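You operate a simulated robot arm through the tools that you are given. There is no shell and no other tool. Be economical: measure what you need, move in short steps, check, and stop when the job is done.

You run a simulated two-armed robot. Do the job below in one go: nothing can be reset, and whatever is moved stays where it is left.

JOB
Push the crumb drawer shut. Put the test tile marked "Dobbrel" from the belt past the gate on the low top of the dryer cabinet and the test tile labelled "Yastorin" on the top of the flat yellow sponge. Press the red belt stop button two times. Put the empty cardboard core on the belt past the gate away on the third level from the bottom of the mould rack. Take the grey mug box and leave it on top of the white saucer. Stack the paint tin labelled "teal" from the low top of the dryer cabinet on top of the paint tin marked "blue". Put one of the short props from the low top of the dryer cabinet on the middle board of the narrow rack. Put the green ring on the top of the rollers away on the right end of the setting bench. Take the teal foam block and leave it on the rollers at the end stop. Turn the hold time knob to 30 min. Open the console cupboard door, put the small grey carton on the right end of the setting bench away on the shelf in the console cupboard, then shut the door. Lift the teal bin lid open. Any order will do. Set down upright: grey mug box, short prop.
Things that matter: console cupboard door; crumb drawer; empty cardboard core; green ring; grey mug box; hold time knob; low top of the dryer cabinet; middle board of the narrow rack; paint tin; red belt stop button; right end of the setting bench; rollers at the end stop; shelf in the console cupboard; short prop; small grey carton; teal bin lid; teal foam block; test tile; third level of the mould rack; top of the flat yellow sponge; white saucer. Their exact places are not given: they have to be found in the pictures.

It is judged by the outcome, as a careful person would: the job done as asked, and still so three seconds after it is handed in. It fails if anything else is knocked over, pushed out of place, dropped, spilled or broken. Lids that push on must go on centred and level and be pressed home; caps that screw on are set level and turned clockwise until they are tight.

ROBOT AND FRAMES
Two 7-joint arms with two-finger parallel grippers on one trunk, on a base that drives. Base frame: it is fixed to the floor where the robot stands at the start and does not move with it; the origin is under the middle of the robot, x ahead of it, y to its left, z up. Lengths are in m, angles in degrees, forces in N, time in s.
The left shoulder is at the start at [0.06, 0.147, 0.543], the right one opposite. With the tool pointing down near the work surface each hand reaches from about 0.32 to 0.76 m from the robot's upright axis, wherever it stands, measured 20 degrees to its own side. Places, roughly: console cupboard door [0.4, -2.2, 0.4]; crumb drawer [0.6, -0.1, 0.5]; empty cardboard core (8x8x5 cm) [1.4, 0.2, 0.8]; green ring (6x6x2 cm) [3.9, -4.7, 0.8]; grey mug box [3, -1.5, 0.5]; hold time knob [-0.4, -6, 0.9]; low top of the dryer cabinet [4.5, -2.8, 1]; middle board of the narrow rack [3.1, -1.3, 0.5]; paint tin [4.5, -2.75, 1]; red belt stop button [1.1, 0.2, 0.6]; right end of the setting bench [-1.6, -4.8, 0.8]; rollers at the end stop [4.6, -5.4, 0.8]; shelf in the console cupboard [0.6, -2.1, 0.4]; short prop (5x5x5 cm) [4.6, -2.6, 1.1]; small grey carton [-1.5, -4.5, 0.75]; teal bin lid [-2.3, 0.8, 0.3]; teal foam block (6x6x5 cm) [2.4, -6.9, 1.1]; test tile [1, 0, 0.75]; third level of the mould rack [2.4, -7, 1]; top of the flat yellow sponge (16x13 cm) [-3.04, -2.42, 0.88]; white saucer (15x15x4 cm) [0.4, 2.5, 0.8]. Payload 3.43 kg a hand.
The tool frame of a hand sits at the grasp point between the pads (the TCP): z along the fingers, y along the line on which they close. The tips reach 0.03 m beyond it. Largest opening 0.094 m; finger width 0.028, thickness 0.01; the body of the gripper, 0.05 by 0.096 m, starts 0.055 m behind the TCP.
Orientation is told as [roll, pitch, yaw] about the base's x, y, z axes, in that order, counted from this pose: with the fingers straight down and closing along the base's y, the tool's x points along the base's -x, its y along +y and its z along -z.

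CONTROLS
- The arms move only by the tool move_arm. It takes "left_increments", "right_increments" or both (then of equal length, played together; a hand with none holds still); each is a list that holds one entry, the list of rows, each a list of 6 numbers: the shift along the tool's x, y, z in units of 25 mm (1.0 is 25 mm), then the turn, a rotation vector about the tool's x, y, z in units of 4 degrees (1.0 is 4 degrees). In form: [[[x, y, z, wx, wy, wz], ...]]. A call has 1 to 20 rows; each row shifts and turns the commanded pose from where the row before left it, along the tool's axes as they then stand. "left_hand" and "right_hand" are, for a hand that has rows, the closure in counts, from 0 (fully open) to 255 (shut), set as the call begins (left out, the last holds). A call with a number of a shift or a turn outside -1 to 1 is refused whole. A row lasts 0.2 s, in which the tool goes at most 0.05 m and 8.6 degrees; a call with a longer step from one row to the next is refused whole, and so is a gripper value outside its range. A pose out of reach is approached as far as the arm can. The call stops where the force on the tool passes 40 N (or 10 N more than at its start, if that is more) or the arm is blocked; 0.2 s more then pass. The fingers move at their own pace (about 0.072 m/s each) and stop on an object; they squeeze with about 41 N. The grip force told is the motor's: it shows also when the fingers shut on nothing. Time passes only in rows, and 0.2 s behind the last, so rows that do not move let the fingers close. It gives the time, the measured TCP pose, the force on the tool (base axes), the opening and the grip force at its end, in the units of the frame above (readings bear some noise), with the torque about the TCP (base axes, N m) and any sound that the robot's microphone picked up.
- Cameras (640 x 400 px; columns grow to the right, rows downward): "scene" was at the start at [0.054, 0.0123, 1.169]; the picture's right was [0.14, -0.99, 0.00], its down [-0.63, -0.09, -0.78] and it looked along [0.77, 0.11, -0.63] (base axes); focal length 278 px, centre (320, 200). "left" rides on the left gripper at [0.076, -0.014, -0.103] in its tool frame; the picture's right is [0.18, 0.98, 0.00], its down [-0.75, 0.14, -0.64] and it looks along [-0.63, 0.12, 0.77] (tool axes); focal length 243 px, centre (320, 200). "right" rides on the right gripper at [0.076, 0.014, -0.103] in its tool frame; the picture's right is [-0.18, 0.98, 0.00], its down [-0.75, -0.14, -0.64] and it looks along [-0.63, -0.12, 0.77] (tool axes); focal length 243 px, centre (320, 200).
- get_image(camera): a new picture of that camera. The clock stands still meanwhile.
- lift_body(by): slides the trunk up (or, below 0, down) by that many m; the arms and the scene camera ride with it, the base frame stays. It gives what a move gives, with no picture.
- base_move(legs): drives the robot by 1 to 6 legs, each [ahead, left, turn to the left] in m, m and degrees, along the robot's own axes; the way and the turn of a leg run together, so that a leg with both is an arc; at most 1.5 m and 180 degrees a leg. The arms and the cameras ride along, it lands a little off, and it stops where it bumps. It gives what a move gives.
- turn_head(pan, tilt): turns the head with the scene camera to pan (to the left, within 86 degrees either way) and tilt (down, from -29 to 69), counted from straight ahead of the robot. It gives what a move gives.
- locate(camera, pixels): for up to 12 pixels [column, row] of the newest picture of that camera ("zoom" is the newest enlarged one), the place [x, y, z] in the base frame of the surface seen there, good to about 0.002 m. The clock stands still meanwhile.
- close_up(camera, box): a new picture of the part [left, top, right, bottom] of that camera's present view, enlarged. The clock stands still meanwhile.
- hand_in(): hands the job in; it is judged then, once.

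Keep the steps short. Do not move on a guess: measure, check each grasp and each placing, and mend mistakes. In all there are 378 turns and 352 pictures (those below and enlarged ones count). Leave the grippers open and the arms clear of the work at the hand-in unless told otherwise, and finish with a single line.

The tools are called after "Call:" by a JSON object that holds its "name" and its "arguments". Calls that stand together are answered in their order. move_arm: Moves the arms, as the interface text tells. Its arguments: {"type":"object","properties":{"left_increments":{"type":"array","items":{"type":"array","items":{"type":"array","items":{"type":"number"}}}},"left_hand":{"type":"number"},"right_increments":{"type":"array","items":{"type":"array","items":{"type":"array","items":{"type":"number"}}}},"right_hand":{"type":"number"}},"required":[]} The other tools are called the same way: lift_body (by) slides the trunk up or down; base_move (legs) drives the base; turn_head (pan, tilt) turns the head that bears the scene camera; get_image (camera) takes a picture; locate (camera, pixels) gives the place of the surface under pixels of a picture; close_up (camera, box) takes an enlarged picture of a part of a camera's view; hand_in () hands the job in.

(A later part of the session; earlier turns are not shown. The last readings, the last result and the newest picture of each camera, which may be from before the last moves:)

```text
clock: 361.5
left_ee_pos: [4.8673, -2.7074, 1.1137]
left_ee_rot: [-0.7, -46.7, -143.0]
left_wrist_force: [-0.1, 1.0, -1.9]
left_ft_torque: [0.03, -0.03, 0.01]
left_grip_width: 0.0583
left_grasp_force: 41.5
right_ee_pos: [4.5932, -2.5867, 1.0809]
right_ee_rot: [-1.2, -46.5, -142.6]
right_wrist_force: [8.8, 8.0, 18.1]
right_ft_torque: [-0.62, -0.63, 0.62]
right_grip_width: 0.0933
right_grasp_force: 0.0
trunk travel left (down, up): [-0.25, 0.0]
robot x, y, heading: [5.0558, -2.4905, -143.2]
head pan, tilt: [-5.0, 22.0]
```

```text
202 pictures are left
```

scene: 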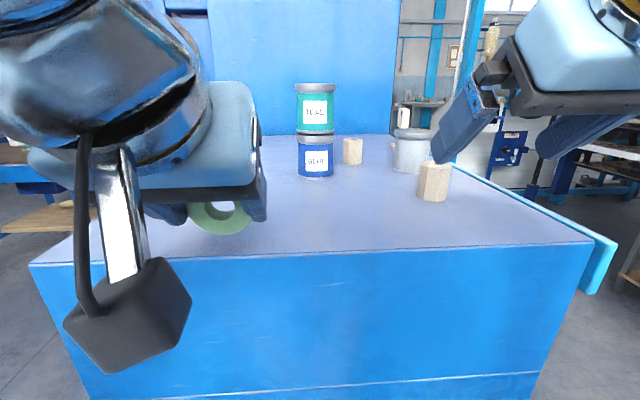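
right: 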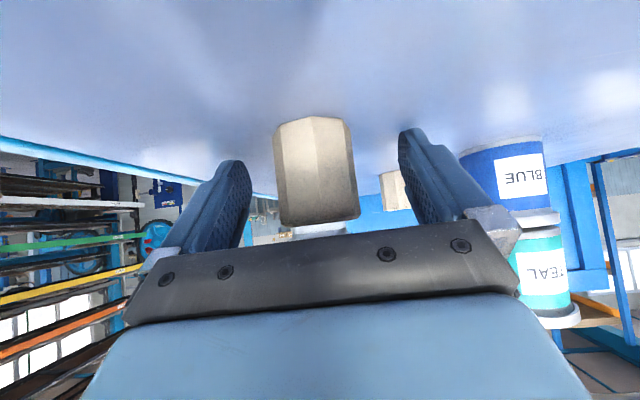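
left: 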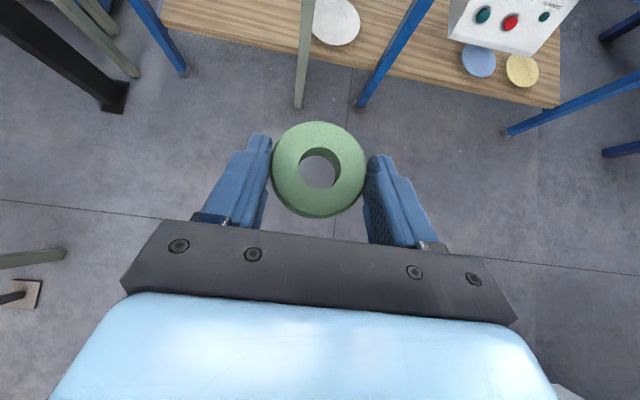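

Fingertips touch the surface lightly; raise 5 mm and close.

Call:
{"name": "move_arm", "arguments": {"right_increments": [[[-0.16, 0, -0.15, 0, 0, 0], [0, 0, 0, 0, 0, 0]]]}}

Call:
{"name": "move_arm", "arguments": {"right_increments": [[[0, 0, 0, 0, 0, 0], [0, 0, 0, 0, 0, 0], [0, 0, 0, 0, 0, 0], [0, 0, 0, 0, 0, 0]]], "right_hand": 255}}

Call:
{"name": "move_arm", "arguments": {"right_increments": [[[-0.722, 0, -0.692, 0, 0, 0], [-0.722, 0, -0.692, 0, 0, 0], [-0.36, 0, -0.35, 0, 0, 0], [0.69, 0, -0.72, 0, 0, 0], [0.69, 0, -0.72, 0, 0, 0], [0.69, 0, -0.72, 0, 0, 0]]]}}

Call:
{"name": "get_image", "arguments": {"camera": "right"}}

Call:
{"name": "get_image", "arguments": {"camera": "scene"}}

```text
clock: 362.1
left_ee_pos: [4.8652, -2.7089, 1.1125]
left_ee_rot: [-0.7, -46.6, -143.1]
left_wrist_force: [-0.8, 0.3, -0.5]
left_ft_torque: [0.02, -0.03, 0.02]
left_grip_width: 0.0583
left_grasp_force: 40.1
right_ee_pos: [4.5904, -2.5885, 1.0836]
right_ee_rot: [-1.2, -46.0, -142.8]
right_wrist_force: [0.4, 0.3, 0.4]
right_ft_torque: [0.0, 0.02, 0.0]
right_grip_width: 0.0939
right_grasp_force: 0.1
trunk travel left (down, up): [-0.25, 0.0]
robot x, y, heading: [5.0523, -2.4941, -143.2]
head pan, tilt: [-5.0, 22.0]
```

```text
clock: 363.1
left_ee_pos: [4.8655, -2.7086, 1.1127]
left_ee_rot: [-0.8, -46.6, -143.1]
left_wrist_force: [1.0, -0.6, -0.2]
left_ft_torque: [0.01, 0.0, 0.04]
left_grip_width: 0.0582
left_grasp_force: 41.0
right_ee_pos: [4.5902, -2.5869, 1.0852]
right_ee_rot: [-1.1, -46.2, -142.9]
right_wrist_force: [-1.0, -0.9, 1.1]
right_ft_torque: [0.02, 0.04, 0.03]
right_grip_width: 0.0436
right_grasp_force: 40.9
trunk travel left (down, up): [-0.25, 0.0]
robot x, y, heading: [5.0538, -2.4913, -143.0]
head pan, tilt: [-5.0, 22.0]
```

```text
clock: 364.5
left_ee_pos: [4.8643, -2.7082, 1.112]
left_ee_rot: [-0.8, -46.6, -142.9]
left_wrist_force: [-0.3, -0.2, 0.0]
left_ft_torque: [0.03, -0.03, 0.02]
left_grip_width: 0.0585
left_grasp_force: 41.1
right_ee_pos: [4.651, -2.5447, 1.1494]
right_ee_rot: [-1.3, -46.2, -142.7]
right_wrist_force: [-1.4, 0.6, -1.0]
right_ft_torque: [0.0, 0.0, 0.0]
right_grip_width: 0.0434
right_grasp_force: 40.6
trunk travel left (down, up): [-0.25, 0.0]
robot x, y, heading: [5.0543, -2.488, -143.0]
head pan, tilt: [-5.0, 22.0]
```

```text
201 pictures are left
```

right: 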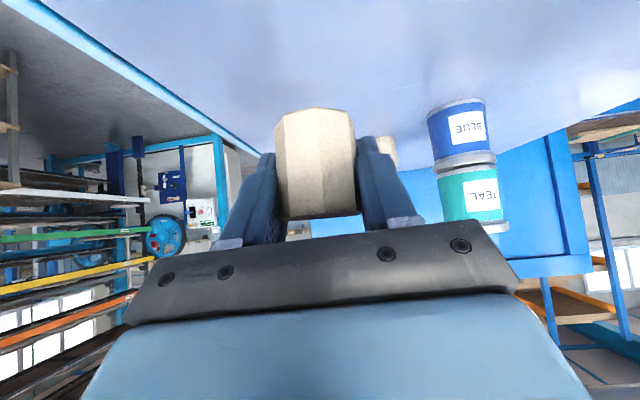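

```text
200 pictures are left
```

scene: 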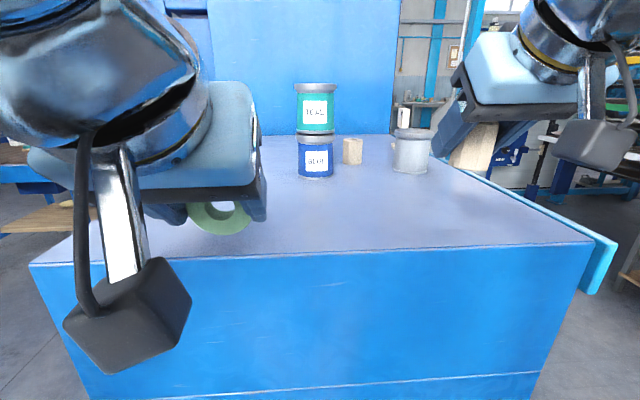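

Prop held. Now leave: back 0.25, right 1.25, and look for the narrow rack.

Call:
{"name": "base_move", "arguments": {"legs": [[-0.25, 0, -1], [0, -1.2, 0]]}}

Call:
{"name": "turn_head", "arguments": {"pan": -60, "tilt": 25}}

Call:
{"name": "get_image", "arguments": {"camera": "scene"}}

```text
clock: 372.0
left_ee_pos: [4.3716, -1.5724, 1.1126]
left_ee_rot: [-0.7, -46.6, -145.0]
left_wrist_force: [0.0, 0.0, -0.2]
left_ft_torque: [0.0, 0.01, 0.0]
left_grip_width: 0.0582
left_grasp_force: 41.1
right_ee_pos: [4.1629, -1.4027, 1.1496]
right_ee_rot: [-1.2, -46.0, -144.8]
right_wrist_force: [0.4, -0.3, -1.6]
right_ft_torque: [0.0, 0.01, 0.01]
right_grip_width: 0.0432
right_grasp_force: 40.6
trunk travel left (down, up): [-0.25, 0.0]
robot x, y, heading: [4.566, -1.3605, -145.2]
head pan, tilt: [-5.0, 22.0]
```

```text
clock: 373.2
left_ee_pos: [4.3717, -1.573, 1.1127]
left_ee_rot: [-0.8, -46.6, -145.1]
left_wrist_force: [-0.3, 0.6, -0.5]
left_ft_torque: [0.03, 0.0, -0.01]
left_grip_width: 0.0582
left_grasp_force: 41.7
right_ee_pos: [4.163, -1.4012, 1.1491]
right_ee_rot: [-1.2, -46.0, -144.7]
right_wrist_force: [-0.3, 0.2, 0.6]
right_ft_torque: [0.01, 0.02, 0.02]
right_grip_width: 0.043
right_grasp_force: 41.2
trunk travel left (down, up): [-0.25, 0.0]
robot x, y, heading: [4.5685, -1.3626, -145.2]
head pan, tilt: [-60.0, 25.0]
```

```text
199 pictures are left
```

scene: 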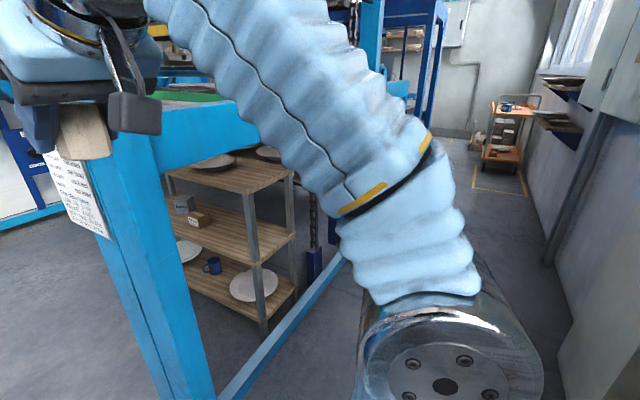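

Call:
{"name": "locate", "arguments": {"camera": "scene", "pixels": [[182, 203], [200, 218], [230, 235], [270, 240], [288, 235], [250, 180], [290, 175], [170, 178], [120, 230], [190, 370], [265, 320], [285, 345]]}}

Call:
{"name": "close_up", "arguments": {"camera": "scene", "box": [100, 140, 320, 340]}}

```text
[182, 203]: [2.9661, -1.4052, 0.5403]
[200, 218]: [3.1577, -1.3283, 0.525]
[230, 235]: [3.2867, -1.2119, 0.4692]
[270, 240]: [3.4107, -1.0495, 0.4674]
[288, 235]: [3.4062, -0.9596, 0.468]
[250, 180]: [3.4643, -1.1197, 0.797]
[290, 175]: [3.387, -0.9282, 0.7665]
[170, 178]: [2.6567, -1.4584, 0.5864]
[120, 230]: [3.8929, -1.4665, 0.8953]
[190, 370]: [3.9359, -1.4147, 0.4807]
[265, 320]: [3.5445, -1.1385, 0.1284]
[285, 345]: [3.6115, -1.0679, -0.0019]
```

```text
2.00 times, centred on (210, 240) of scene
```

zoom: 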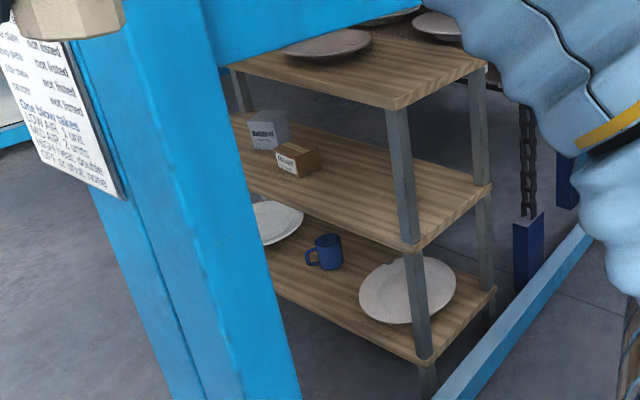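

Narrow rack: middle board z 0.468, front edge at v≈2.95; grey box at (2.97,−1.41). Drive past the post into the passage and turn to face the rack.

Call:
{"name": "base_move", "arguments": {"legs": [[0, 0.2, 1.2], [1.13, 0, 0], [0, 0, -90]]}}

Call:
{"name": "turn_head", "arguments": {"pan": 0, "tilt": 30}}

Call:
{"name": "get_image", "arguments": {"camera": "scene"}}

```text
clock: 384.0
left_ee_pos: [3.5515, -1.9885, 1.1116]
left_ee_rot: [-0.6, -46.7, 125.1]
left_wrist_force: [-0.4, -0.3, -0.5]
left_ft_torque: [0.0, -0.01, 0.0]
left_grip_width: 0.0581
left_grasp_force: 40.8
right_ee_pos: [3.723, -1.7804, 1.1487]
right_ee_rot: [-1.3, -46.1, 125.2]
right_wrist_force: [0.4, -0.1, -1.8]
right_ft_torque: [0.04, 0.01, 0.03]
right_grip_width: 0.043
right_grasp_force: 40.8
trunk travel left (down, up): [-0.25, 0.0]
robot x, y, heading: [3.7644, -2.1821, 124.6]
head pan, tilt: [-60.0, 25.0]
```

```text
clock: 385.3
left_ee_pos: [3.5514, -1.9882, 1.113]
left_ee_rot: [-0.6, -46.5, 125.1]
left_wrist_force: [0.0, -0.4, -1.1]
left_ft_torque: [0.01, -0.05, 0.0]
left_grip_width: 0.0581
left_grasp_force: 40.7
right_ee_pos: [3.7231, -1.7791, 1.1493]
right_ee_rot: [-1.2, -46.1, 125.5]
right_wrist_force: [-0.4, -0.7, -0.4]
right_ft_torque: [0.02, -0.05, -0.02]
right_grip_width: 0.0431
right_grasp_force: 41.0
trunk travel left (down, up): [-0.25, 0.0]
robot x, y, heading: [3.7624, -2.1837, 125.0]
head pan, tilt: [0.0, 30.0]
```

```text
197 pictures are left
```

scene: 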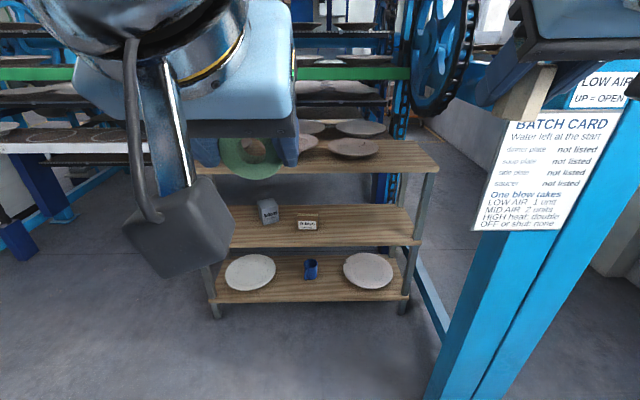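

Call:
{"name": "close_up", "arguments": {"camera": "scene", "box": [200, 130, 450, 310]}}

Call:
{"name": "locate", "arguments": {"camera": "zoom", "pixels": [[170, 200], [175, 185], [155, 195], [190, 190], [270, 240], [400, 240], [470, 275], [540, 280], [100, 285], [400, 275], [590, 110], [300, 100]]}}

```text
2.22 times, centred on (325, 220) of scene
```

zoom: 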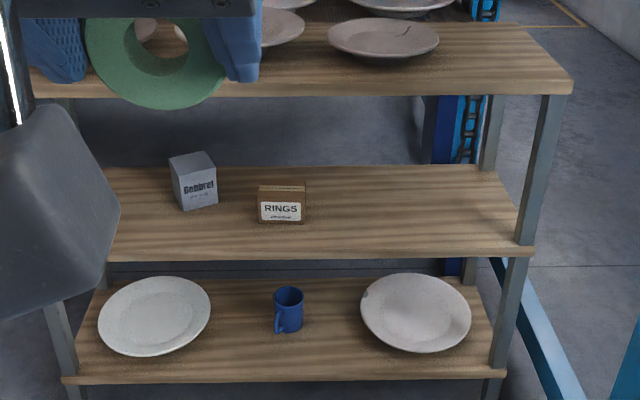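

```text
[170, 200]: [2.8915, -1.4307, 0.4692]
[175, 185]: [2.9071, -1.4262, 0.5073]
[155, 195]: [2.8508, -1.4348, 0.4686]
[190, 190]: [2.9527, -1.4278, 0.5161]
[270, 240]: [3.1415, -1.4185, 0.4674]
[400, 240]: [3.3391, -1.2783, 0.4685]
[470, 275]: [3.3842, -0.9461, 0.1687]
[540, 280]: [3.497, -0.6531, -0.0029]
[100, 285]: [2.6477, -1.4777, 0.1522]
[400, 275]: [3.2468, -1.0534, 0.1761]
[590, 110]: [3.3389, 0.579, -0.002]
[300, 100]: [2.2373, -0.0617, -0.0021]
```

Free spot on middle board: u≈1.88, v≈2.92. Drive ahead 0.33 and lower the right hand outside the rack.

Call:
{"name": "base_move", "arguments": {"legs": [[0.33, 0, 0.8]]}}

Call:
{"name": "move_arm", "arguments": {"right_increments": [[[0.64, 0.172, 0.95, 0, 0, 0], [0.64, 0.172, 0.95, 0, 0, 0], [0.64, 0.172, 0.95, 0, 0, 0], [0.64, 0.172, 0.95, 0, 0, 0], [0.64, 0.172, 0.95, 0, 0, 0], [0.64, 0.172, 0.95, 0, 0, 0], [0.64, 0.172, 0.95, 0, 0, 0], [0.64, 0.172, 0.95, 0, 0, 0], [0.64, 0.172, 0.95, 0, 0, 0], [0.64, 0.172, 0.95, 0, 0, 0], [0.64, 0.172, 0.95, 0, 0, 0], [0.64, 0.172, 0.95, 0, 0, 0], [0.64, 0.172, 0.95, 0, 0, 0], [0.64, 0.172, 0.95, 0, 0, 0], [0.64, 0.172, 0.95, 0, 0, 0], [0.64, 0.172, 0.95, 0, 0, 0], [0.64, 0.172, 0.95, 0, 0, 0], [0.64, 0.172, 0.95, 0, 0, 0], [0.64, 0.172, 0.95, 0, 0, 0], [0.64, 0.172, 0.95, 0, 0, 0]]]}}

Call:
{"name": "turn_head", "arguments": {"pan": 0, "tilt": 42}}

Call:
{"name": "get_image", "arguments": {"camera": "scene"}}

Call:
{"name": "get_image", "arguments": {"camera": "right"}}

```text
clock: 387.5
left_ee_pos: [3.3577, -1.7243, 1.1123]
left_ee_rot: [-0.7, -46.6, 126.3]
left_wrist_force: [0.0, 0.3, -0.6]
left_ft_torque: [-0.02, -0.01, 0.02]
left_grip_width: 0.0583
left_grasp_force: 40.4
right_ee_pos: [3.5249, -1.512, 1.1492]
right_ee_rot: [-1.3, -46.1, 126.5]
right_wrist_force: [0.3, -0.2, -0.7]
right_ft_torque: [0.02, 0.01, 0.0]
right_grip_width: 0.043
right_grasp_force: 40.9
trunk travel left (down, up): [-0.25, 0.0]
robot x, y, heading: [3.57, -1.9116, 125.9]
head pan, tilt: [0.0, 30.0]
```

```text
clock: 391.7
left_ee_pos: [3.359, -1.7252, 1.1131]
left_ee_rot: [-0.7, -46.6, 126.3]
left_wrist_force: [0.9, -0.8, -0.3]
left_ft_torque: [-0.03, -0.02, 0.05]
left_grip_width: 0.0583
left_grasp_force: 41.3
right_ee_pos: [3.3919, -1.4597, 0.585]
right_ee_rot: [-1.2, -46.3, 126.3]
right_wrist_force: [-0.1, -0.2, -0.8]
right_ft_torque: [-0.01, 0.0, 0.0]
right_grip_width: 0.0434
right_grasp_force: 40.9
trunk travel left (down, up): [-0.25, 0.0]
robot x, y, heading: [3.5686, -1.9112, 126.0]
head pan, tilt: [0.0, 30.0]
```

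```text
clock: 392.4
left_ee_pos: [3.357, -1.7244, 1.1129]
left_ee_rot: [-0.7, -46.6, 126.2]
left_wrist_force: [-0.4, 0.0, -1.4]
left_ft_torque: [-0.01, 0.01, -0.05]
left_grip_width: 0.0582
left_grasp_force: 41.5
right_ee_pos: [3.393, -1.459, 0.5851]
right_ee_rot: [-1.1, -46.1, 126.4]
right_wrist_force: [0.8, -0.2, -1.1]
right_ft_torque: [0.0, -0.01, -0.02]
right_grip_width: 0.043
right_grasp_force: 40.7
trunk travel left (down, up): [-0.25, 0.0]
robot x, y, heading: [3.5733, -1.9131, 125.8]
head pan, tilt: [0.0, 42.0]
```

```text
195 pictures are left
```

scene: 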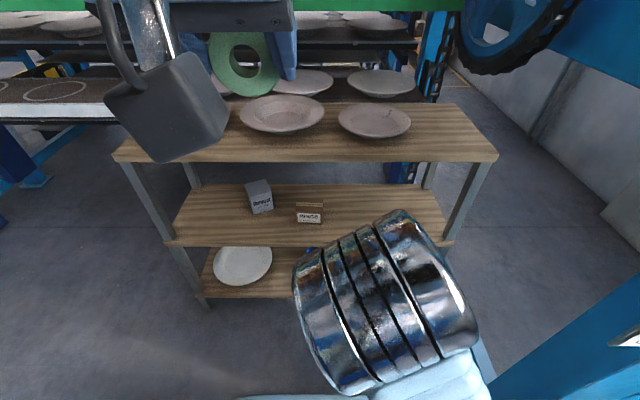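

```text
194 pictures are left
```

right: 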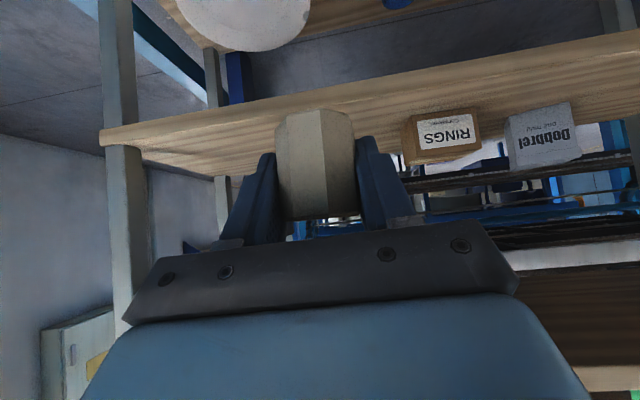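

Right TCP is at u 1.887. Go in 24.5 cm at z 0.54.

Call:
{"name": "move_arm", "arguments": {"right_increments": [[[-0.611, 0, 0.923, 0, 0, 0], [-0.611, 0, 0.923, 0, 0, 0], [-0.611, 0, 0.923, 0, 0, 0], [-0.611, 0, 0.923, 0, 0, 0], [-0.611, 0, 0.923, 0, 0, 0], [-0.611, 0, 0.923, 0, 0, 0], [-0.611, 0, 0.923, 0, 0, 0], [-0.611, 0, 0.923, 0, 0, 0], [-0.611, 0, 0.923, 0, 0, 0], [0, 0, 0, 0, 0, 0]]]}}

Call:
{"name": "get_image", "arguments": {"camera": "right"}}

Call:
{"name": "get_image", "arguments": {"camera": "scene"}}

```text
clock: 394.6
left_ee_pos: [3.3576, -1.7248, 1.1124]
left_ee_rot: [-0.8, -46.6, 126.2]
left_wrist_force: [-0.9, -0.1, -0.7]
left_ft_torque: [0.01, -0.02, 0.0]
left_grip_width: 0.0585
left_grasp_force: 40.9
right_ee_pos: [3.2505, -1.2615, 0.5431]
right_ee_rot: [-1.4, -46.1, 126.6]
right_wrist_force: [0.6, 0.6, -0.9]
right_ft_torque: [-0.03, 0.02, 0.05]
right_grip_width: 0.0429
right_grasp_force: 40.9
trunk travel left (down, up): [-0.25, 0.0]
robot x, y, heading: [3.5722, -1.9126, 125.8]
head pan, tilt: [0.0, 42.0]
```

```text
193 pictures are left
```

right: 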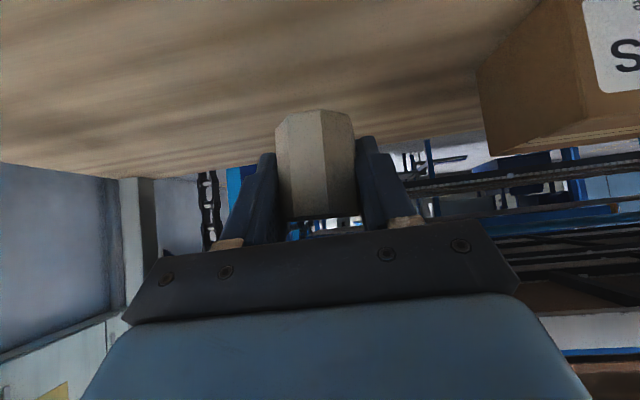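

```text
192 pictures are left
```

scene: 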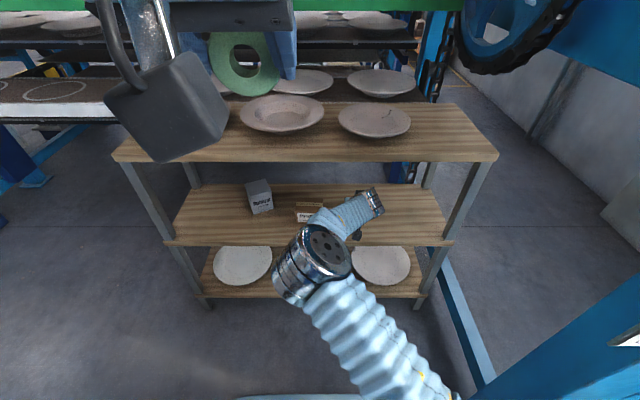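

Call:
{"name": "move_arm", "arguments": {"right_increments": [[[0.4, 0, 0.385, 0, 0, 0], [0.4, 0, 0.385, 0, 0, 0], [0.2, 0, 0.19, 0, 0, 0], [0.1, 0, 0.1, 0, 0, 0], [0.07, 0, 0.07, 0, 0, 0], [0, 0, 0, 0, 0, 0]]]}}

Call:
{"name": "get_image", "arguments": {"camera": "right"}}

```text
clock: 396.0
left_ee_pos: [3.3593, -1.7236, 1.113]
left_ee_rot: [-0.7, -46.6, 126.2]
left_wrist_force: [0.5, 0.3, 0.2]
left_ft_torque: [0.01, -0.04, -0.01]
left_grip_width: 0.0582
left_grasp_force: 41.2
right_ee_pos: [3.2536, -1.277, 0.5099]
right_ee_rot: [-1.4, -46.2, 126.4]
right_wrist_force: [-0.3, 0.0, -0.7]
right_ft_torque: [-0.01, -0.01, -0.02]
right_grip_width: 0.043
right_grasp_force: 40.6
right hand out of reach, approached as far as the arm can: row 1, 2, 4
trunk travel left (down, up): [-0.25, 0.0]
robot x, y, heading: [3.5696, -1.9122, 125.9]
head pan, tilt: [0.0, 42.0]
```

```text
191 pictures are left
```

right: 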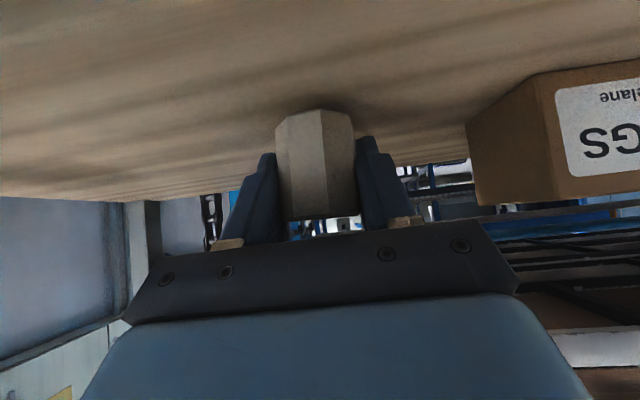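

Use the trunk for the last bit.

Call:
{"name": "lift_body", "arguments": {"by": -0.005}}

Call:
{"name": "lift_body", "arguments": {"by": -0.004}}

```text
clock: 396.6
left_ee_pos: [3.3587, -1.7237, 1.1087]
left_ee_rot: [-0.7, -46.5, 126.2]
left_wrist_force: [-0.3, 0.4, -1.4]
left_ft_torque: [-0.01, -0.04, 0.0]
left_grip_width: 0.0581
left_grasp_force: 41.5
right_ee_pos: [3.2527, -1.2774, 0.505]
right_ee_rot: [-1.4, -46.3, 126.4]
right_wrist_force: [0.0, -0.2, -0.8]
right_ft_torque: [0.01, -0.02, -0.01]
right_grip_width: 0.043
right_grasp_force: 41.0
trunk travel left (down, up): [-0.245, 0.005]
robot x, y, heading: [3.573, -1.9134, 125.9]
head pan, tilt: [0.0, 42.0]
```

```text
clock: 397.1
left_ee_pos: [3.3585, -1.7244, 1.1044]
left_ee_rot: [-0.7, -46.5, 126.2]
left_wrist_force: [-1.0, 0.2, 0.1]
left_ft_torque: [-0.02, -0.01, 0.02]
left_grip_width: 0.0583
left_grasp_force: 41.1
right_ee_pos: [3.2536, -1.2778, 0.5039]
right_ee_rot: [-1.3, -46.3, 126.4]
right_wrist_force: [0.4, 0.7, 11.1]
right_ft_torque: [0.01, -0.29, 0.03]
right_grip_width: 0.0431
right_grasp_force: 40.8
trunk travel left (down, up): [-0.241, 0.009]
robot x, y, heading: [3.5691, -1.9145, 125.9]
head pan, tilt: [0.0, 42.0]
```

Contact (11 N). Open and withdraw straight back.

Call:
{"name": "move_arm", "arguments": {"right_increments": [[[0, 0, 0, 0, 0, 0], [0, 0, 0, 0, 0, 0], [0, 0, 0, 0, 0, 0]]], "right_hand": 0}}

Call:
{"name": "move_arm", "arguments": {"right_increments": [[[0.2, 0, -0.6, 0, 0, 0], [0.5, 0, -0.9, 0, 0, 0], [0.6, 0, -0.8, 0, 0, 0], [0.6, 0, -0.8, 0, 0, 0], [0.6, 0, -0.8, 0, 0, 0], [0.6, 0, -0.8, 0, 0, 0]]]}}

Call:
{"name": "get_image", "arguments": {"camera": "right"}}

```text
clock: 397.9
left_ee_pos: [3.3585, -1.7243, 1.1031]
left_ee_rot: [-0.7, -46.7, 126.2]
left_wrist_force: [0.3, 0.6, -0.6]
left_ft_torque: [0.0, -0.02, -0.03]
left_grip_width: 0.0582
left_grasp_force: 40.6
right_ee_pos: [3.2528, -1.2784, 0.5025]
right_ee_rot: [-1.2, -46.0, 126.4]
right_wrist_force: [0.0, 0.3, -0.7]
right_ft_torque: [0.02, 0.01, -0.01]
right_grip_width: 0.0939
right_grasp_force: 0.0
trunk travel left (down, up): [-0.241, 0.009]
robot x, y, heading: [3.5734, -1.9158, 125.7]
head pan, tilt: [0.0, 42.0]
```

```text
clock: 399.3
left_ee_pos: [3.3576, -1.7246, 1.1042]
left_ee_rot: [-0.8, -46.6, 126.1]
left_wrist_force: [0.3, -0.1, -1.0]
left_ft_torque: [-0.04, -0.02, 0.02]
left_grip_width: 0.0584
left_grasp_force: 40.6
right_ee_pos: [3.3348, -1.3909, 0.5276]
right_ee_rot: [-1.2, -46.2, 126.4]
right_wrist_force: [0.3, 0.7, -0.6]
right_ft_torque: [0.0, 0.01, 0.05]
right_grip_width: 0.094
right_grasp_force: 0.0
trunk travel left (down, up): [-0.241, 0.009]
robot x, y, heading: [3.5699, -1.9165, 126.1]
head pan, tilt: [0.0, 42.0]
```

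```text
190 pictures are left
```

right: 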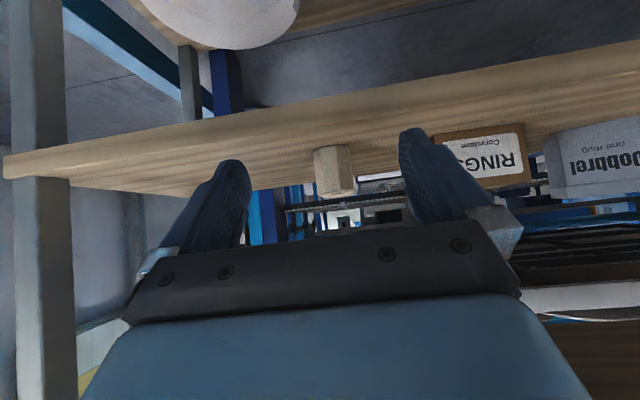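

The prop stands upright. Grey box reads "Dobbrel one mug" – the mug box. Back 0.1 and slide left 0.33 to line the right hand up with it.

Call:
{"name": "base_move", "arguments": {"legs": [[-0.1, 0, 0], [0, 0.31, 0]]}}

Call:
{"name": "get_image", "arguments": {"camera": "right"}}

Call:
{"name": "get_image", "arguments": {"camera": "scene"}}

```text
clock: 402.1
left_ee_pos: [3.1697, -1.986, 1.1038]
left_ee_rot: [-0.7, -46.5, 126.4]
left_wrist_force: [0.0, -0.4, -1.7]
left_ft_torque: [-0.01, -0.03, -0.02]
left_grip_width: 0.0585
left_grasp_force: 40.6
right_ee_pos: [3.1464, -1.6518, 0.5284]
right_ee_rot: [-1.3, -46.1, 126.5]
right_wrist_force: [0.7, -0.6, 0.3]
right_ft_torque: [0.04, -0.03, 0.06]
right_grip_width: 0.0941
right_grasp_force: 0.1
trunk travel left (down, up): [-0.241, 0.009]
robot x, y, heading: [3.3827, -2.1777, 125.9]
head pan, tilt: [0.0, 42.0]
```

```text
189 pictures are left
```

right: 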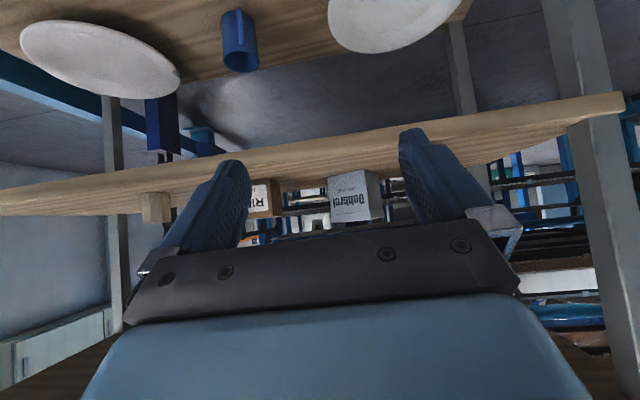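

```text
188 pictures are left
```

scene: 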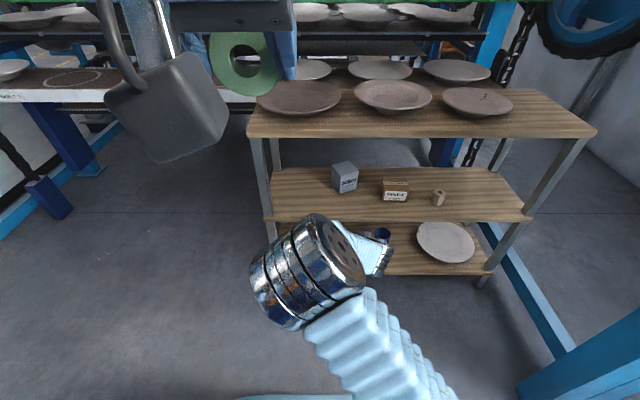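

Call:
{"name": "close_up", "arguments": {"camera": "scene", "box": [320, 145, 450, 215]}}

Call:
{"name": "locate", "arguments": {"camera": "zoom", "pixels": [[115, 170], [90, 170], [60, 150], [130, 85], [110, 90], [175, 175], [175, 140], [60, 195], [80, 220], [130, 200], [150, 110], [95, 100]]}}

Call:
{"name": "locate", "arguments": {"camera": "right", "pixels": [[332, 205], [370, 205], [350, 190], [330, 180], [364, 172], [374, 185], [377, 210]]}}

```text
4.92 times, centred on (385, 180) of scene
```

zoom: 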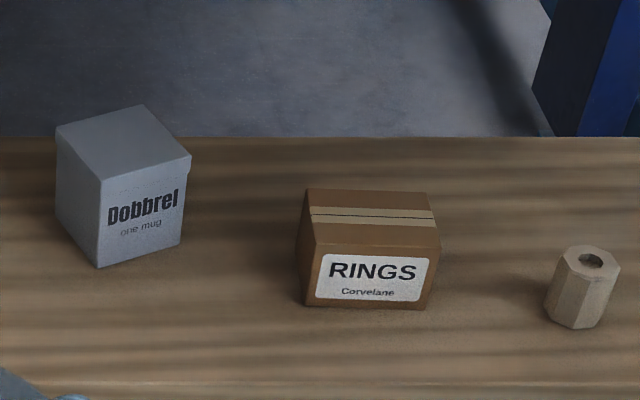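

```text
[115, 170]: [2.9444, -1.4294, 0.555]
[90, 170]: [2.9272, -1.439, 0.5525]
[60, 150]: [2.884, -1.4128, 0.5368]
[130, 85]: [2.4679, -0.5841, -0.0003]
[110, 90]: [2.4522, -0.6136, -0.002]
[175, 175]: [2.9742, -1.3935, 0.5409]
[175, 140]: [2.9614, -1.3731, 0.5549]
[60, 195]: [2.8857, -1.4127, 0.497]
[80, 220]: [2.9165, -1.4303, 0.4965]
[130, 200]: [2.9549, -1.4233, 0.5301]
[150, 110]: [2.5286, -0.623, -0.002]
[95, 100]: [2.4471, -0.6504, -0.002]
```

```text
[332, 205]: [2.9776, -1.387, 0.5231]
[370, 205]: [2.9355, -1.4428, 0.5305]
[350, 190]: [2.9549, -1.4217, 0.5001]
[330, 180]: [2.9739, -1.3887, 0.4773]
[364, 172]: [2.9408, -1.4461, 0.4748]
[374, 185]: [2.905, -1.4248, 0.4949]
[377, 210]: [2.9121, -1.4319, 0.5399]
```

Box corner and faces measured: centre ≈(2.930,−1.399), faces at 147°/55.6°. Yaw the right hand +20.5°, then move to a pre-grasp point.

Call:
{"name": "move_arm", "arguments": {"right_increments": [[[0, 0, 0, -0.74, 0, -0.71], [0, 0, 0, -0.74, 0, -0.71], [0, 0, 0, -0.74, 0, -0.71], [0, 0, 0, -0.74, 0, -0.71], [0, 0, 0, -0.74, 0, -0.71], [-0.756, -0.541, 0.851, 0, 0, 0], [-0.756, -0.541, 0.851, 0, 0, 0], [-0.756, -0.541, 0.851, 0, 0, 0], [-0.756, -0.541, 0.851, 0, 0, 0], [-0.756, -0.541, 0.851, 0, 0, 0], [-0.756, -0.541, 0.851, 0, 0, 0], [-0.756, -0.541, 0.851, 0, 0, 0], [0, 0, 0, 0, 0, 0]]]}}

Call:
{"name": "get_image", "arguments": {"camera": "right"}}

```text
clock: 404.9
left_ee_pos: [3.1707, -1.9864, 1.1031]
left_ee_rot: [-0.7, -46.5, 126.3]
left_wrist_force: [0.2, -0.2, -0.8]
left_ft_torque: [0.0, 0.01, -0.01]
left_grip_width: 0.0584
left_grasp_force: 41.6
right_ee_pos: [3.0743, -1.5584, 0.5322]
right_ee_rot: [-1.2, -45.9, 146.9]
right_wrist_force: [0.1, -0.1, 0.6]
right_ft_torque: [0.06, 0.01, -0.02]
right_grip_width: 0.0939
right_grasp_force: 0.0
right hand out of reach, approached as far as the arm can: row 9, 10, 11, 12
trunk travel left (down, up): [-0.241, 0.009]
robot x, y, heading: [3.3842, -2.1755, 126.1]
head pan, tilt: [0.0, 42.0]
```

```text
186 pictures are left
```

right: 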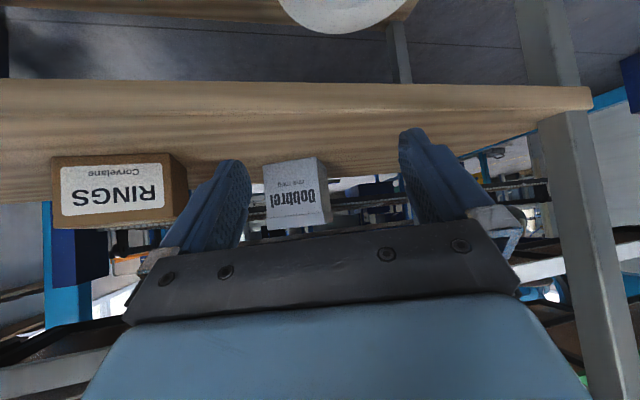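

Base ahead 0.10 to bring the box within reach.

Call:
{"name": "base_move", "arguments": {"legs": [[0.1, 0, 0]]}}

Call:
{"name": "get_image", "arguments": {"camera": "right"}}

Call:
{"name": "locate", "arguments": {"camera": "right", "pixels": [[270, 200], [320, 200], [265, 170], [315, 165], [295, 190], [323, 185], [270, 215]]}}

```text
clock: 406.1
left_ee_pos: [3.112, -1.906, 1.1045]
left_ee_rot: [-0.6, -46.7, 126.1]
left_wrist_force: [-0.4, -0.4, -0.3]
left_ft_torque: [-0.02, -0.01, 0.0]
left_grip_width: 0.0584
left_grasp_force: 40.8
right_ee_pos: [3.0181, -1.4771, 0.5332]
right_ee_rot: [-1.3, -45.9, 146.9]
right_wrist_force: [0.1, 0.2, -0.2]
right_ft_torque: [-0.01, 0.02, -0.01]
right_grip_width: 0.0941
right_grasp_force: 0.1
trunk travel left (down, up): [-0.241, 0.009]
robot x, y, heading: [3.3252, -2.0973, 125.7]
head pan, tilt: [0.0, 42.0]
```

```text
185 pictures are left
```

right: 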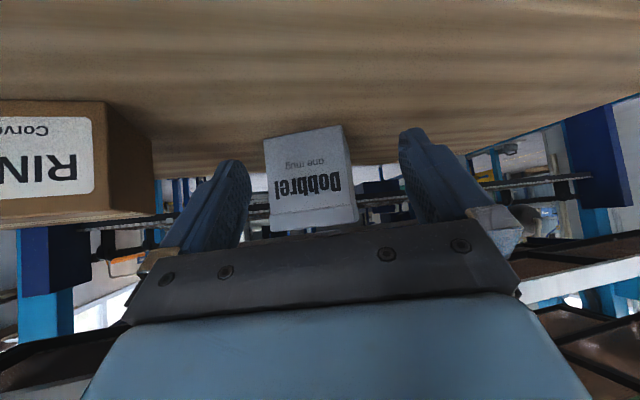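

```text
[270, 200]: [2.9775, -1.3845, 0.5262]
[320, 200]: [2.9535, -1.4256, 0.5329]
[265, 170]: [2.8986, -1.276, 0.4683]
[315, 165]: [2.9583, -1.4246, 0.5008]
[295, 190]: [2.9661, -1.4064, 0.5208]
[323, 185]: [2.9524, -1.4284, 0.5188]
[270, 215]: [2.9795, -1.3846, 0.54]
```

Call:
{"name": "move_arm", "arguments": {"right_increments": [[[0, -0.78, 0, 0, 0, 0], [-0.5, 0, 0.7, 0, 0, 0], [-0.5, 0, 0.7, 0, 0, 0], [-0.5, 0, 0.7, 0, 0, 0], [0, 0, 0, 0, 0, 0]]]}}

Call:
{"name": "get_image", "arguments": {"camera": "right"}}

```text
clock: 407.3
left_ee_pos: [3.1128, -1.9055, 1.1037]
left_ee_rot: [-0.7, -46.6, 126.0]
left_wrist_force: [-0.1, 0.9, -0.4]
left_ft_torque: [-0.05, 0.0, 0.01]
left_grip_width: 0.0583
left_grasp_force: 41.1
right_ee_pos: [2.9791, -1.4763, 0.541]
right_ee_rot: [-1.2, -45.8, 146.9]
right_wrist_force: [-0.2, 0.3, 0.3]
right_ft_torque: [0.01, -0.01, -0.03]
right_grip_width: 0.0939
right_grasp_force: 0.1
right hand out of reach, approached as far as the arm can: row 1, 2, 3, 4
trunk travel left (down, up): [-0.241, 0.009]
robot x, y, heading: [3.3249, -2.0978, 125.8]
head pan, tilt: [0.0, 42.0]
```

```text
184 pictures are left
```

right: 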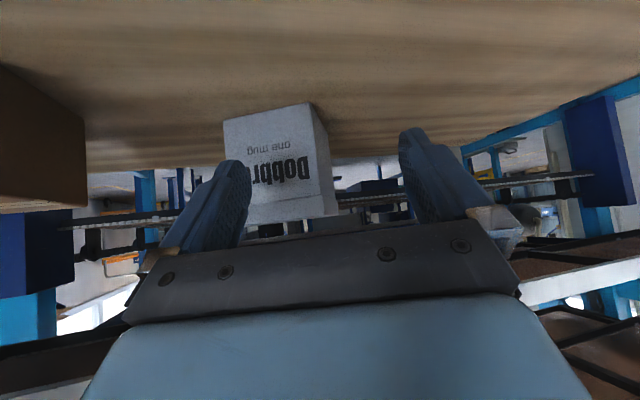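

The low height limits this arm pose. I'll back out, drop the trunk 0.2 m (raising the hand to compensate), and square the base to the box instead.

Call:
{"name": "base_move", "arguments": {"legs": [[-0.25, 0, 0]]}}

Call:
{"name": "move_arm", "arguments": {"right_increments": [[[-0.72, 0, -0.69, 0.74, 0, 0.71], [-0.72, 0, -0.69, 0.74, 0, 0.71], [-0.72, 0, -0.69, 0.74, 0, 0.71], [-0.72, 0, -0.69, 0.74, 0, 0.71], [-0.72, 0, -0.69, 0.74, 0, 0.71], [-0.72, 0, -0.69, 0, 0, 0], [-0.72, 0, -0.69, 0, 0, 0], [-0.72, 0, -0.69, 0, 0, 0]]]}}

Call:
{"name": "lift_body", "arguments": {"by": -0.2}}

Call:
{"name": "base_move", "arguments": {"legs": [[0, 0, 20.5]]}}

Call:
{"name": "get_image", "arguments": {"camera": "scene"}}

```text
clock: 409.1
left_ee_pos: [3.2568, -2.1064, 1.1036]
left_ee_rot: [-0.7, -46.5, 126.3]
left_wrist_force: [0.1, -0.3, -0.2]
left_ft_torque: [0.03, 0.0, 0.01]
left_grip_width: 0.0581
left_grasp_force: 40.8
right_ee_pos: [3.1229, -1.6773, 0.5414]
right_ee_rot: [-1.2, -45.8, 146.9]
right_wrist_force: [-0.8, -0.8, 0.1]
right_ft_torque: [0.04, 0.03, 0.0]
right_grip_width: 0.0939
right_grasp_force: 0.0
trunk travel left (down, up): [-0.241, 0.009]
robot x, y, heading: [3.4724, -2.2968, 126.2]
head pan, tilt: [0.0, 42.0]
```

```text
clock: 410.9
left_ee_pos: [3.2574, -2.1051, 1.1034]
left_ee_rot: [-0.7, -46.6, 126.3]
left_wrist_force: [-0.9, 0.7, -1.3]
left_ft_torque: [0.02, -0.03, -0.01]
left_grip_width: 0.0583
left_grasp_force: 41.1
right_ee_pos: [3.1203, -1.6793, 0.7423]
right_ee_rot: [-1.3, -46.2, 126.5]
right_wrist_force: [-0.8, -0.3, 0.2]
right_ft_torque: [-0.02, -0.01, -0.03]
right_grip_width: 0.0941
right_grasp_force: 0.0
trunk travel left (down, up): [-0.241, 0.009]
robot x, y, heading: [3.4692, -2.2953, 126.2]
head pan, tilt: [0.0, 42.0]
```

```text
clock: 413.0
left_ee_pos: [3.2572, -2.1062, 0.9043]
left_ee_rot: [-0.6, -46.6, 126.3]
left_wrist_force: [-0.1, 0.4, -1.6]
left_ft_torque: [-0.01, 0.0, 0.02]
left_grip_width: 0.0583
left_grasp_force: 41.0
right_ee_pos: [3.1208, -1.6791, 0.5423]
right_ee_rot: [-1.4, -46.2, 126.5]
right_wrist_force: [0.4, 0.5, 0.4]
right_ft_torque: [0.01, 0.01, 0.0]
right_grip_width: 0.0938
right_grasp_force: 0.0
trunk travel left (down, up): [-0.041, 0.209]
robot x, y, heading: [3.4735, -2.2983, 126.1]
head pan, tilt: [0.0, 42.0]
```

```text
clock: 414.6
left_ee_pos: [3.2046, -2.1934, 0.9039]
left_ee_rot: [-0.8, -46.6, 147.0]
left_wrist_force: [0.0, -0.1, -1.0]
left_ft_torque: [0.02, -0.02, -0.02]
left_grip_width: 0.0582
left_grasp_force: 40.8
right_ee_pos: [2.9249, -1.8431, 0.5428]
right_ee_rot: [-1.2, -46.1, 147.2]
right_wrist_force: [-0.4, 0.4, -0.7]
right_ft_torque: [0.0, -0.03, 0.0]
right_grip_width: 0.0943
right_grasp_force: 0.0
trunk travel left (down, up): [-0.041, 0.209]
robot x, y, heading: [3.4723, -2.296, 146.7]
head pan, tilt: [0.0, 42.0]
```

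```text
183 pictures are left
```

scene: 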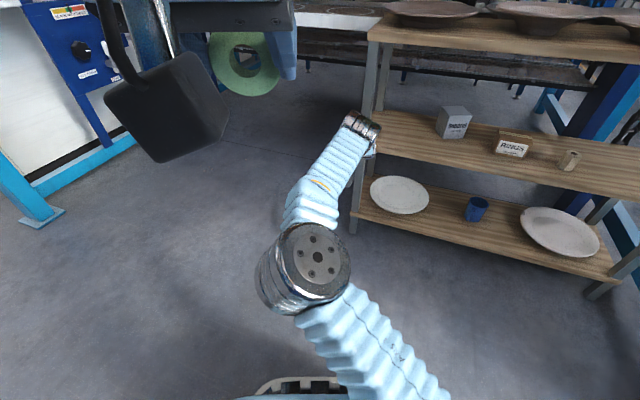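

Call:
{"name": "base_move", "arguments": {"legs": [[0, -0.375, 0]]}}

Call:
{"name": "get_image", "arguments": {"camera": "right"}}

Call:
{"name": "get_image", "arguments": {"camera": "scene"}}

```text
clock: 416.9
left_ee_pos: [3.4079, -1.8817, 0.9039]
left_ee_rot: [-0.7, -46.6, 147.3]
left_wrist_force: [-0.9, -0.3, -1.1]
left_ft_torque: [-0.03, 0.03, 0.03]
left_grip_width: 0.0582
left_grasp_force: 41.1
right_ee_pos: [3.1266, -1.5321, 0.5414]
right_ee_rot: [-1.3, -46.2, 147.5]
right_wrist_force: [-0.6, -1.0, 0.4]
right_ft_torque: [-0.02, -0.01, -0.02]
right_grip_width: 0.0941
right_grasp_force: 0.0
trunk travel left (down, up): [-0.041, 0.209]
robot x, y, heading: [3.674, -1.9839, 146.9]
head pan, tilt: [0.0, 42.0]
```

```text
182 pictures are left
```

right: 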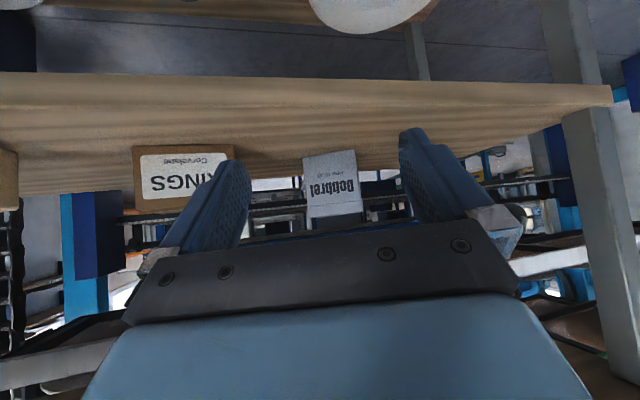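

```text
181 pictures are left
```

scene: 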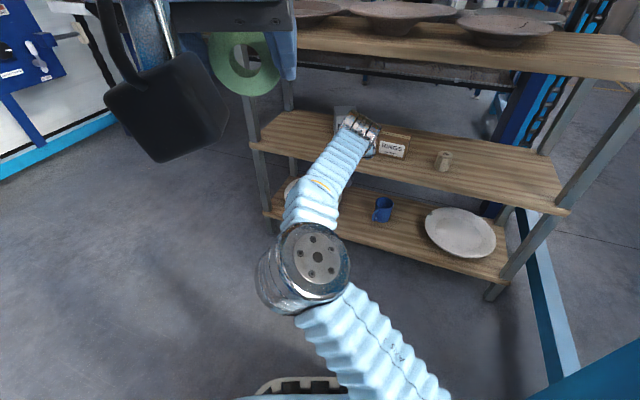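

Call:
{"name": "base_move", "arguments": {"legs": [[0.1, 0, 0]]}}

Call:
{"name": "move_arm", "arguments": {"right_increments": [[[0.2, -0.38, 0.2, 0, 0, 0], [-0.626, 0, 0.87, 0, 0, 0], [-0.626, 0, 0.87, 0, 0, 0], [-0.626, 0, 0.87, 0, 0, 0], [0, 0, 0, 0, 0, 0]]]}}

Call:
{"name": "get_image", "arguments": {"camera": "right"}}

Call:
{"name": "locate", "arguments": {"camera": "right", "pixels": [[270, 200], [320, 200], [345, 190], [300, 180], [260, 190], [330, 150]]}}

```text
clock: 418.1
left_ee_pos: [3.3256, -1.8283, 0.9033]
left_ee_rot: [-0.8, -46.6, 147.3]
left_wrist_force: [-0.1, -0.2, -0.8]
left_ft_torque: [0.02, -0.02, -0.01]
left_grip_width: 0.0584
left_grasp_force: 41.2
right_ee_pos: [3.0432, -1.4791, 0.5426]
right_ee_rot: [-1.3, -46.2, 147.5]
right_wrist_force: [-0.5, 0.0, -0.2]
right_ft_torque: [-0.01, -0.06, -0.01]
right_grip_width: 0.094
right_grasp_force: 0.0
trunk travel left (down, up): [-0.041, 0.209]
robot x, y, heading: [3.5931, -1.9358, 146.9]
head pan, tilt: [0.0, 42.0]
```

```text
clock: 419.3
left_ee_pos: [3.3247, -1.8284, 0.9035]
left_ee_rot: [-0.7, -46.6, 147.4]
left_wrist_force: [0.0, 0.0, -0.8]
left_ft_torque: [-0.01, -0.03, -0.02]
left_grip_width: 0.0582
left_grasp_force: 40.9
right_ee_pos: [3.0023, -1.445, 0.5298]
right_ee_rot: [-1.4, -46.2, 147.4]
right_wrist_force: [0.0, -1.0, 0.3]
right_ft_torque: [0.03, -0.01, 0.04]
right_grip_width: 0.0939
right_grasp_force: 0.0
right hand out of reach, approached as far as the arm can: row 3, 4
trunk travel left (down, up): [-0.041, 0.209]
robot x, y, heading: [3.5919, -1.9306, 146.8]
head pan, tilt: [0.0, 42.0]
```

```text
180 pictures are left
```

right: 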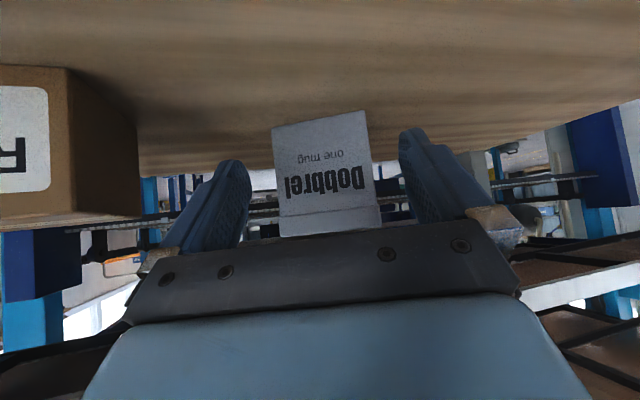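

```text
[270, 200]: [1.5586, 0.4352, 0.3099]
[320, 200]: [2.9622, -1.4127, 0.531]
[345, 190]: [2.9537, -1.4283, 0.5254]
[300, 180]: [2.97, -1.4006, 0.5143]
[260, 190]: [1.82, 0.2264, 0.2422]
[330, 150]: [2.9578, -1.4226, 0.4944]
```

Well aligned; base ahead 8 cm to bring the fingers around the box.

Call:
{"name": "base_move", "arguments": {"legs": [[0.08, 0, 0]]}}

Call:
{"name": "get_image", "arguments": {"camera": "right"}}

```text
clock: 420.3
left_ee_pos: [3.2582, -1.7863, 0.9038]
left_ee_rot: [-0.8, -46.6, 147.3]
left_wrist_force: [-0.4, -1.0, -0.2]
left_ft_torque: [-0.02, 0.02, 0.0]
left_grip_width: 0.0584
left_grasp_force: 40.8
right_ee_pos: [2.9354, -1.403, 0.53]
right_ee_rot: [-1.3, -46.2, 147.6]
right_wrist_force: [0.7, -0.1, -0.1]
right_ft_torque: [0.0, 0.01, 0.01]
right_grip_width: 0.0939
right_grasp_force: 0.1
trunk travel left (down, up): [-0.041, 0.209]
robot x, y, heading: [3.527, -1.8894, 147.3]
head pan, tilt: [0.0, 42.0]
```

```text
179 pictures are left
```

right: 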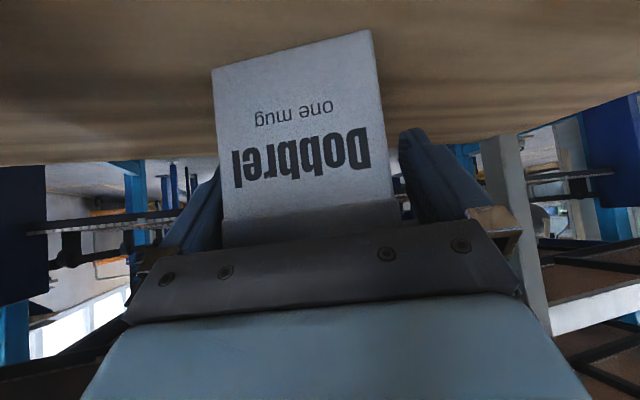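

Call:
{"name": "move_arm", "arguments": {"right_increments": [[[0, 0, 0, 0, 0, 0], [0, 0, 0, 0, 0, 0], [0, 0, 0, 0, 0, 0]]], "right_hand": 255}}

Call:
{"name": "lift_body", "arguments": {"by": 0.05}}

Call:
{"name": "base_move", "arguments": {"legs": [[-0.3, 0, 0]]}}

Call:
{"name": "get_image", "arguments": {"camera": "right"}}

Call:
{"name": "get_image", "arguments": {"camera": "scene"}}

```text
clock: 421.1
left_ee_pos: [3.2581, -1.7851, 0.9041]
left_ee_rot: [-0.7, -46.6, 147.3]
left_wrist_force: [-0.4, 0.0, -0.4]
left_ft_torque: [-0.01, -0.01, 0.01]
left_grip_width: 0.0584
left_grasp_force: 40.7
right_ee_pos: [2.9365, -1.4032, 0.5288]
right_ee_rot: [-1.2, -46.3, 147.5]
right_wrist_force: [1.9, 0.0, 0.0]
right_ft_torque: [-0.05, -0.01, 0.01]
right_grip_width: 0.0789
right_grasp_force: 41.4
trunk travel left (down, up): [-0.041, 0.209]
robot x, y, heading: [3.5265, -1.8852, 147.1]
head pan, tilt: [0.0, 42.0]
```

```text
clock: 422.0
left_ee_pos: [3.2584, -1.7853, 0.9527]
left_ee_rot: [-0.7, -46.6, 147.2]
left_wrist_force: [-0.2, 0.8, -0.5]
left_ft_torque: [-0.01, 0.04, -0.01]
left_grip_width: 0.0585
left_grasp_force: 40.8
right_ee_pos: [2.9348, -1.4021, 0.5791]
right_ee_rot: [-1.3, -46.3, 147.5]
right_wrist_force: [0.2, -0.5, -3.2]
right_ft_torque: [-0.01, -0.03, -0.02]
right_grip_width: 0.0787
right_grasp_force: 41.0
trunk travel left (down, up): [-0.091, 0.159]
robot x, y, heading: [3.526, -1.8865, 147.1]
head pan, tilt: [0.0, 42.0]
```

```text
clock: 424.1
left_ee_pos: [3.5163, -1.9523, 0.9526]
left_ee_rot: [-0.7, -46.6, 147.3]
left_wrist_force: [0.0, -0.1, -1.0]
left_ft_torque: [-0.03, -0.01, 0.0]
left_grip_width: 0.0582
left_grasp_force: 41.1
right_ee_pos: [3.1937, -1.5691, 0.5796]
right_ee_rot: [-1.3, -46.2, 147.5]
right_wrist_force: [-0.3, -0.1, -3.8]
right_ft_torque: [-0.04, -0.03, 0.01]
right_grip_width: 0.0788
right_grasp_force: 41.2
trunk travel left (down, up): [-0.091, 0.159]
robot x, y, heading: [3.7798, -2.0523, 146.9]
head pan, tilt: [0.0, 42.0]
```

```text
178 pictures are left
```

right: 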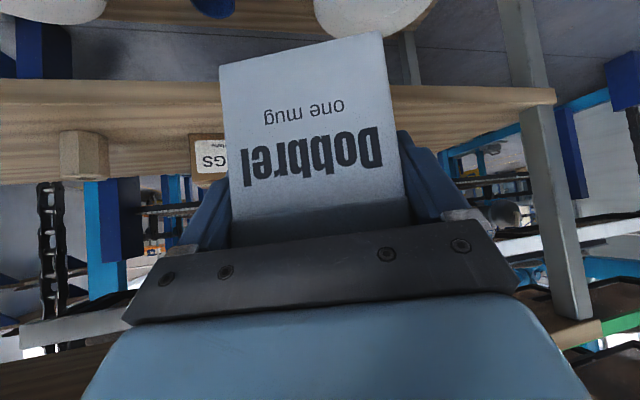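

```text
177 pictures are left
```

scene: 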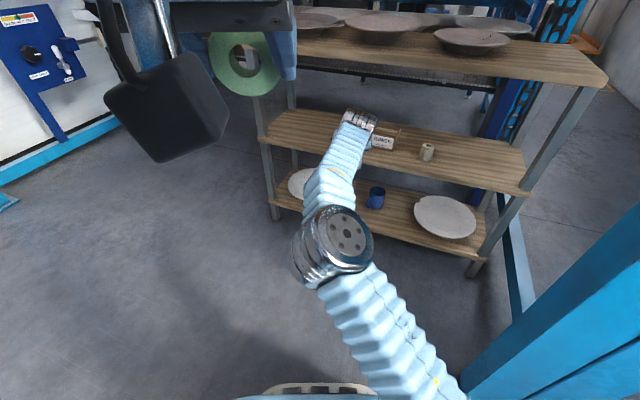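

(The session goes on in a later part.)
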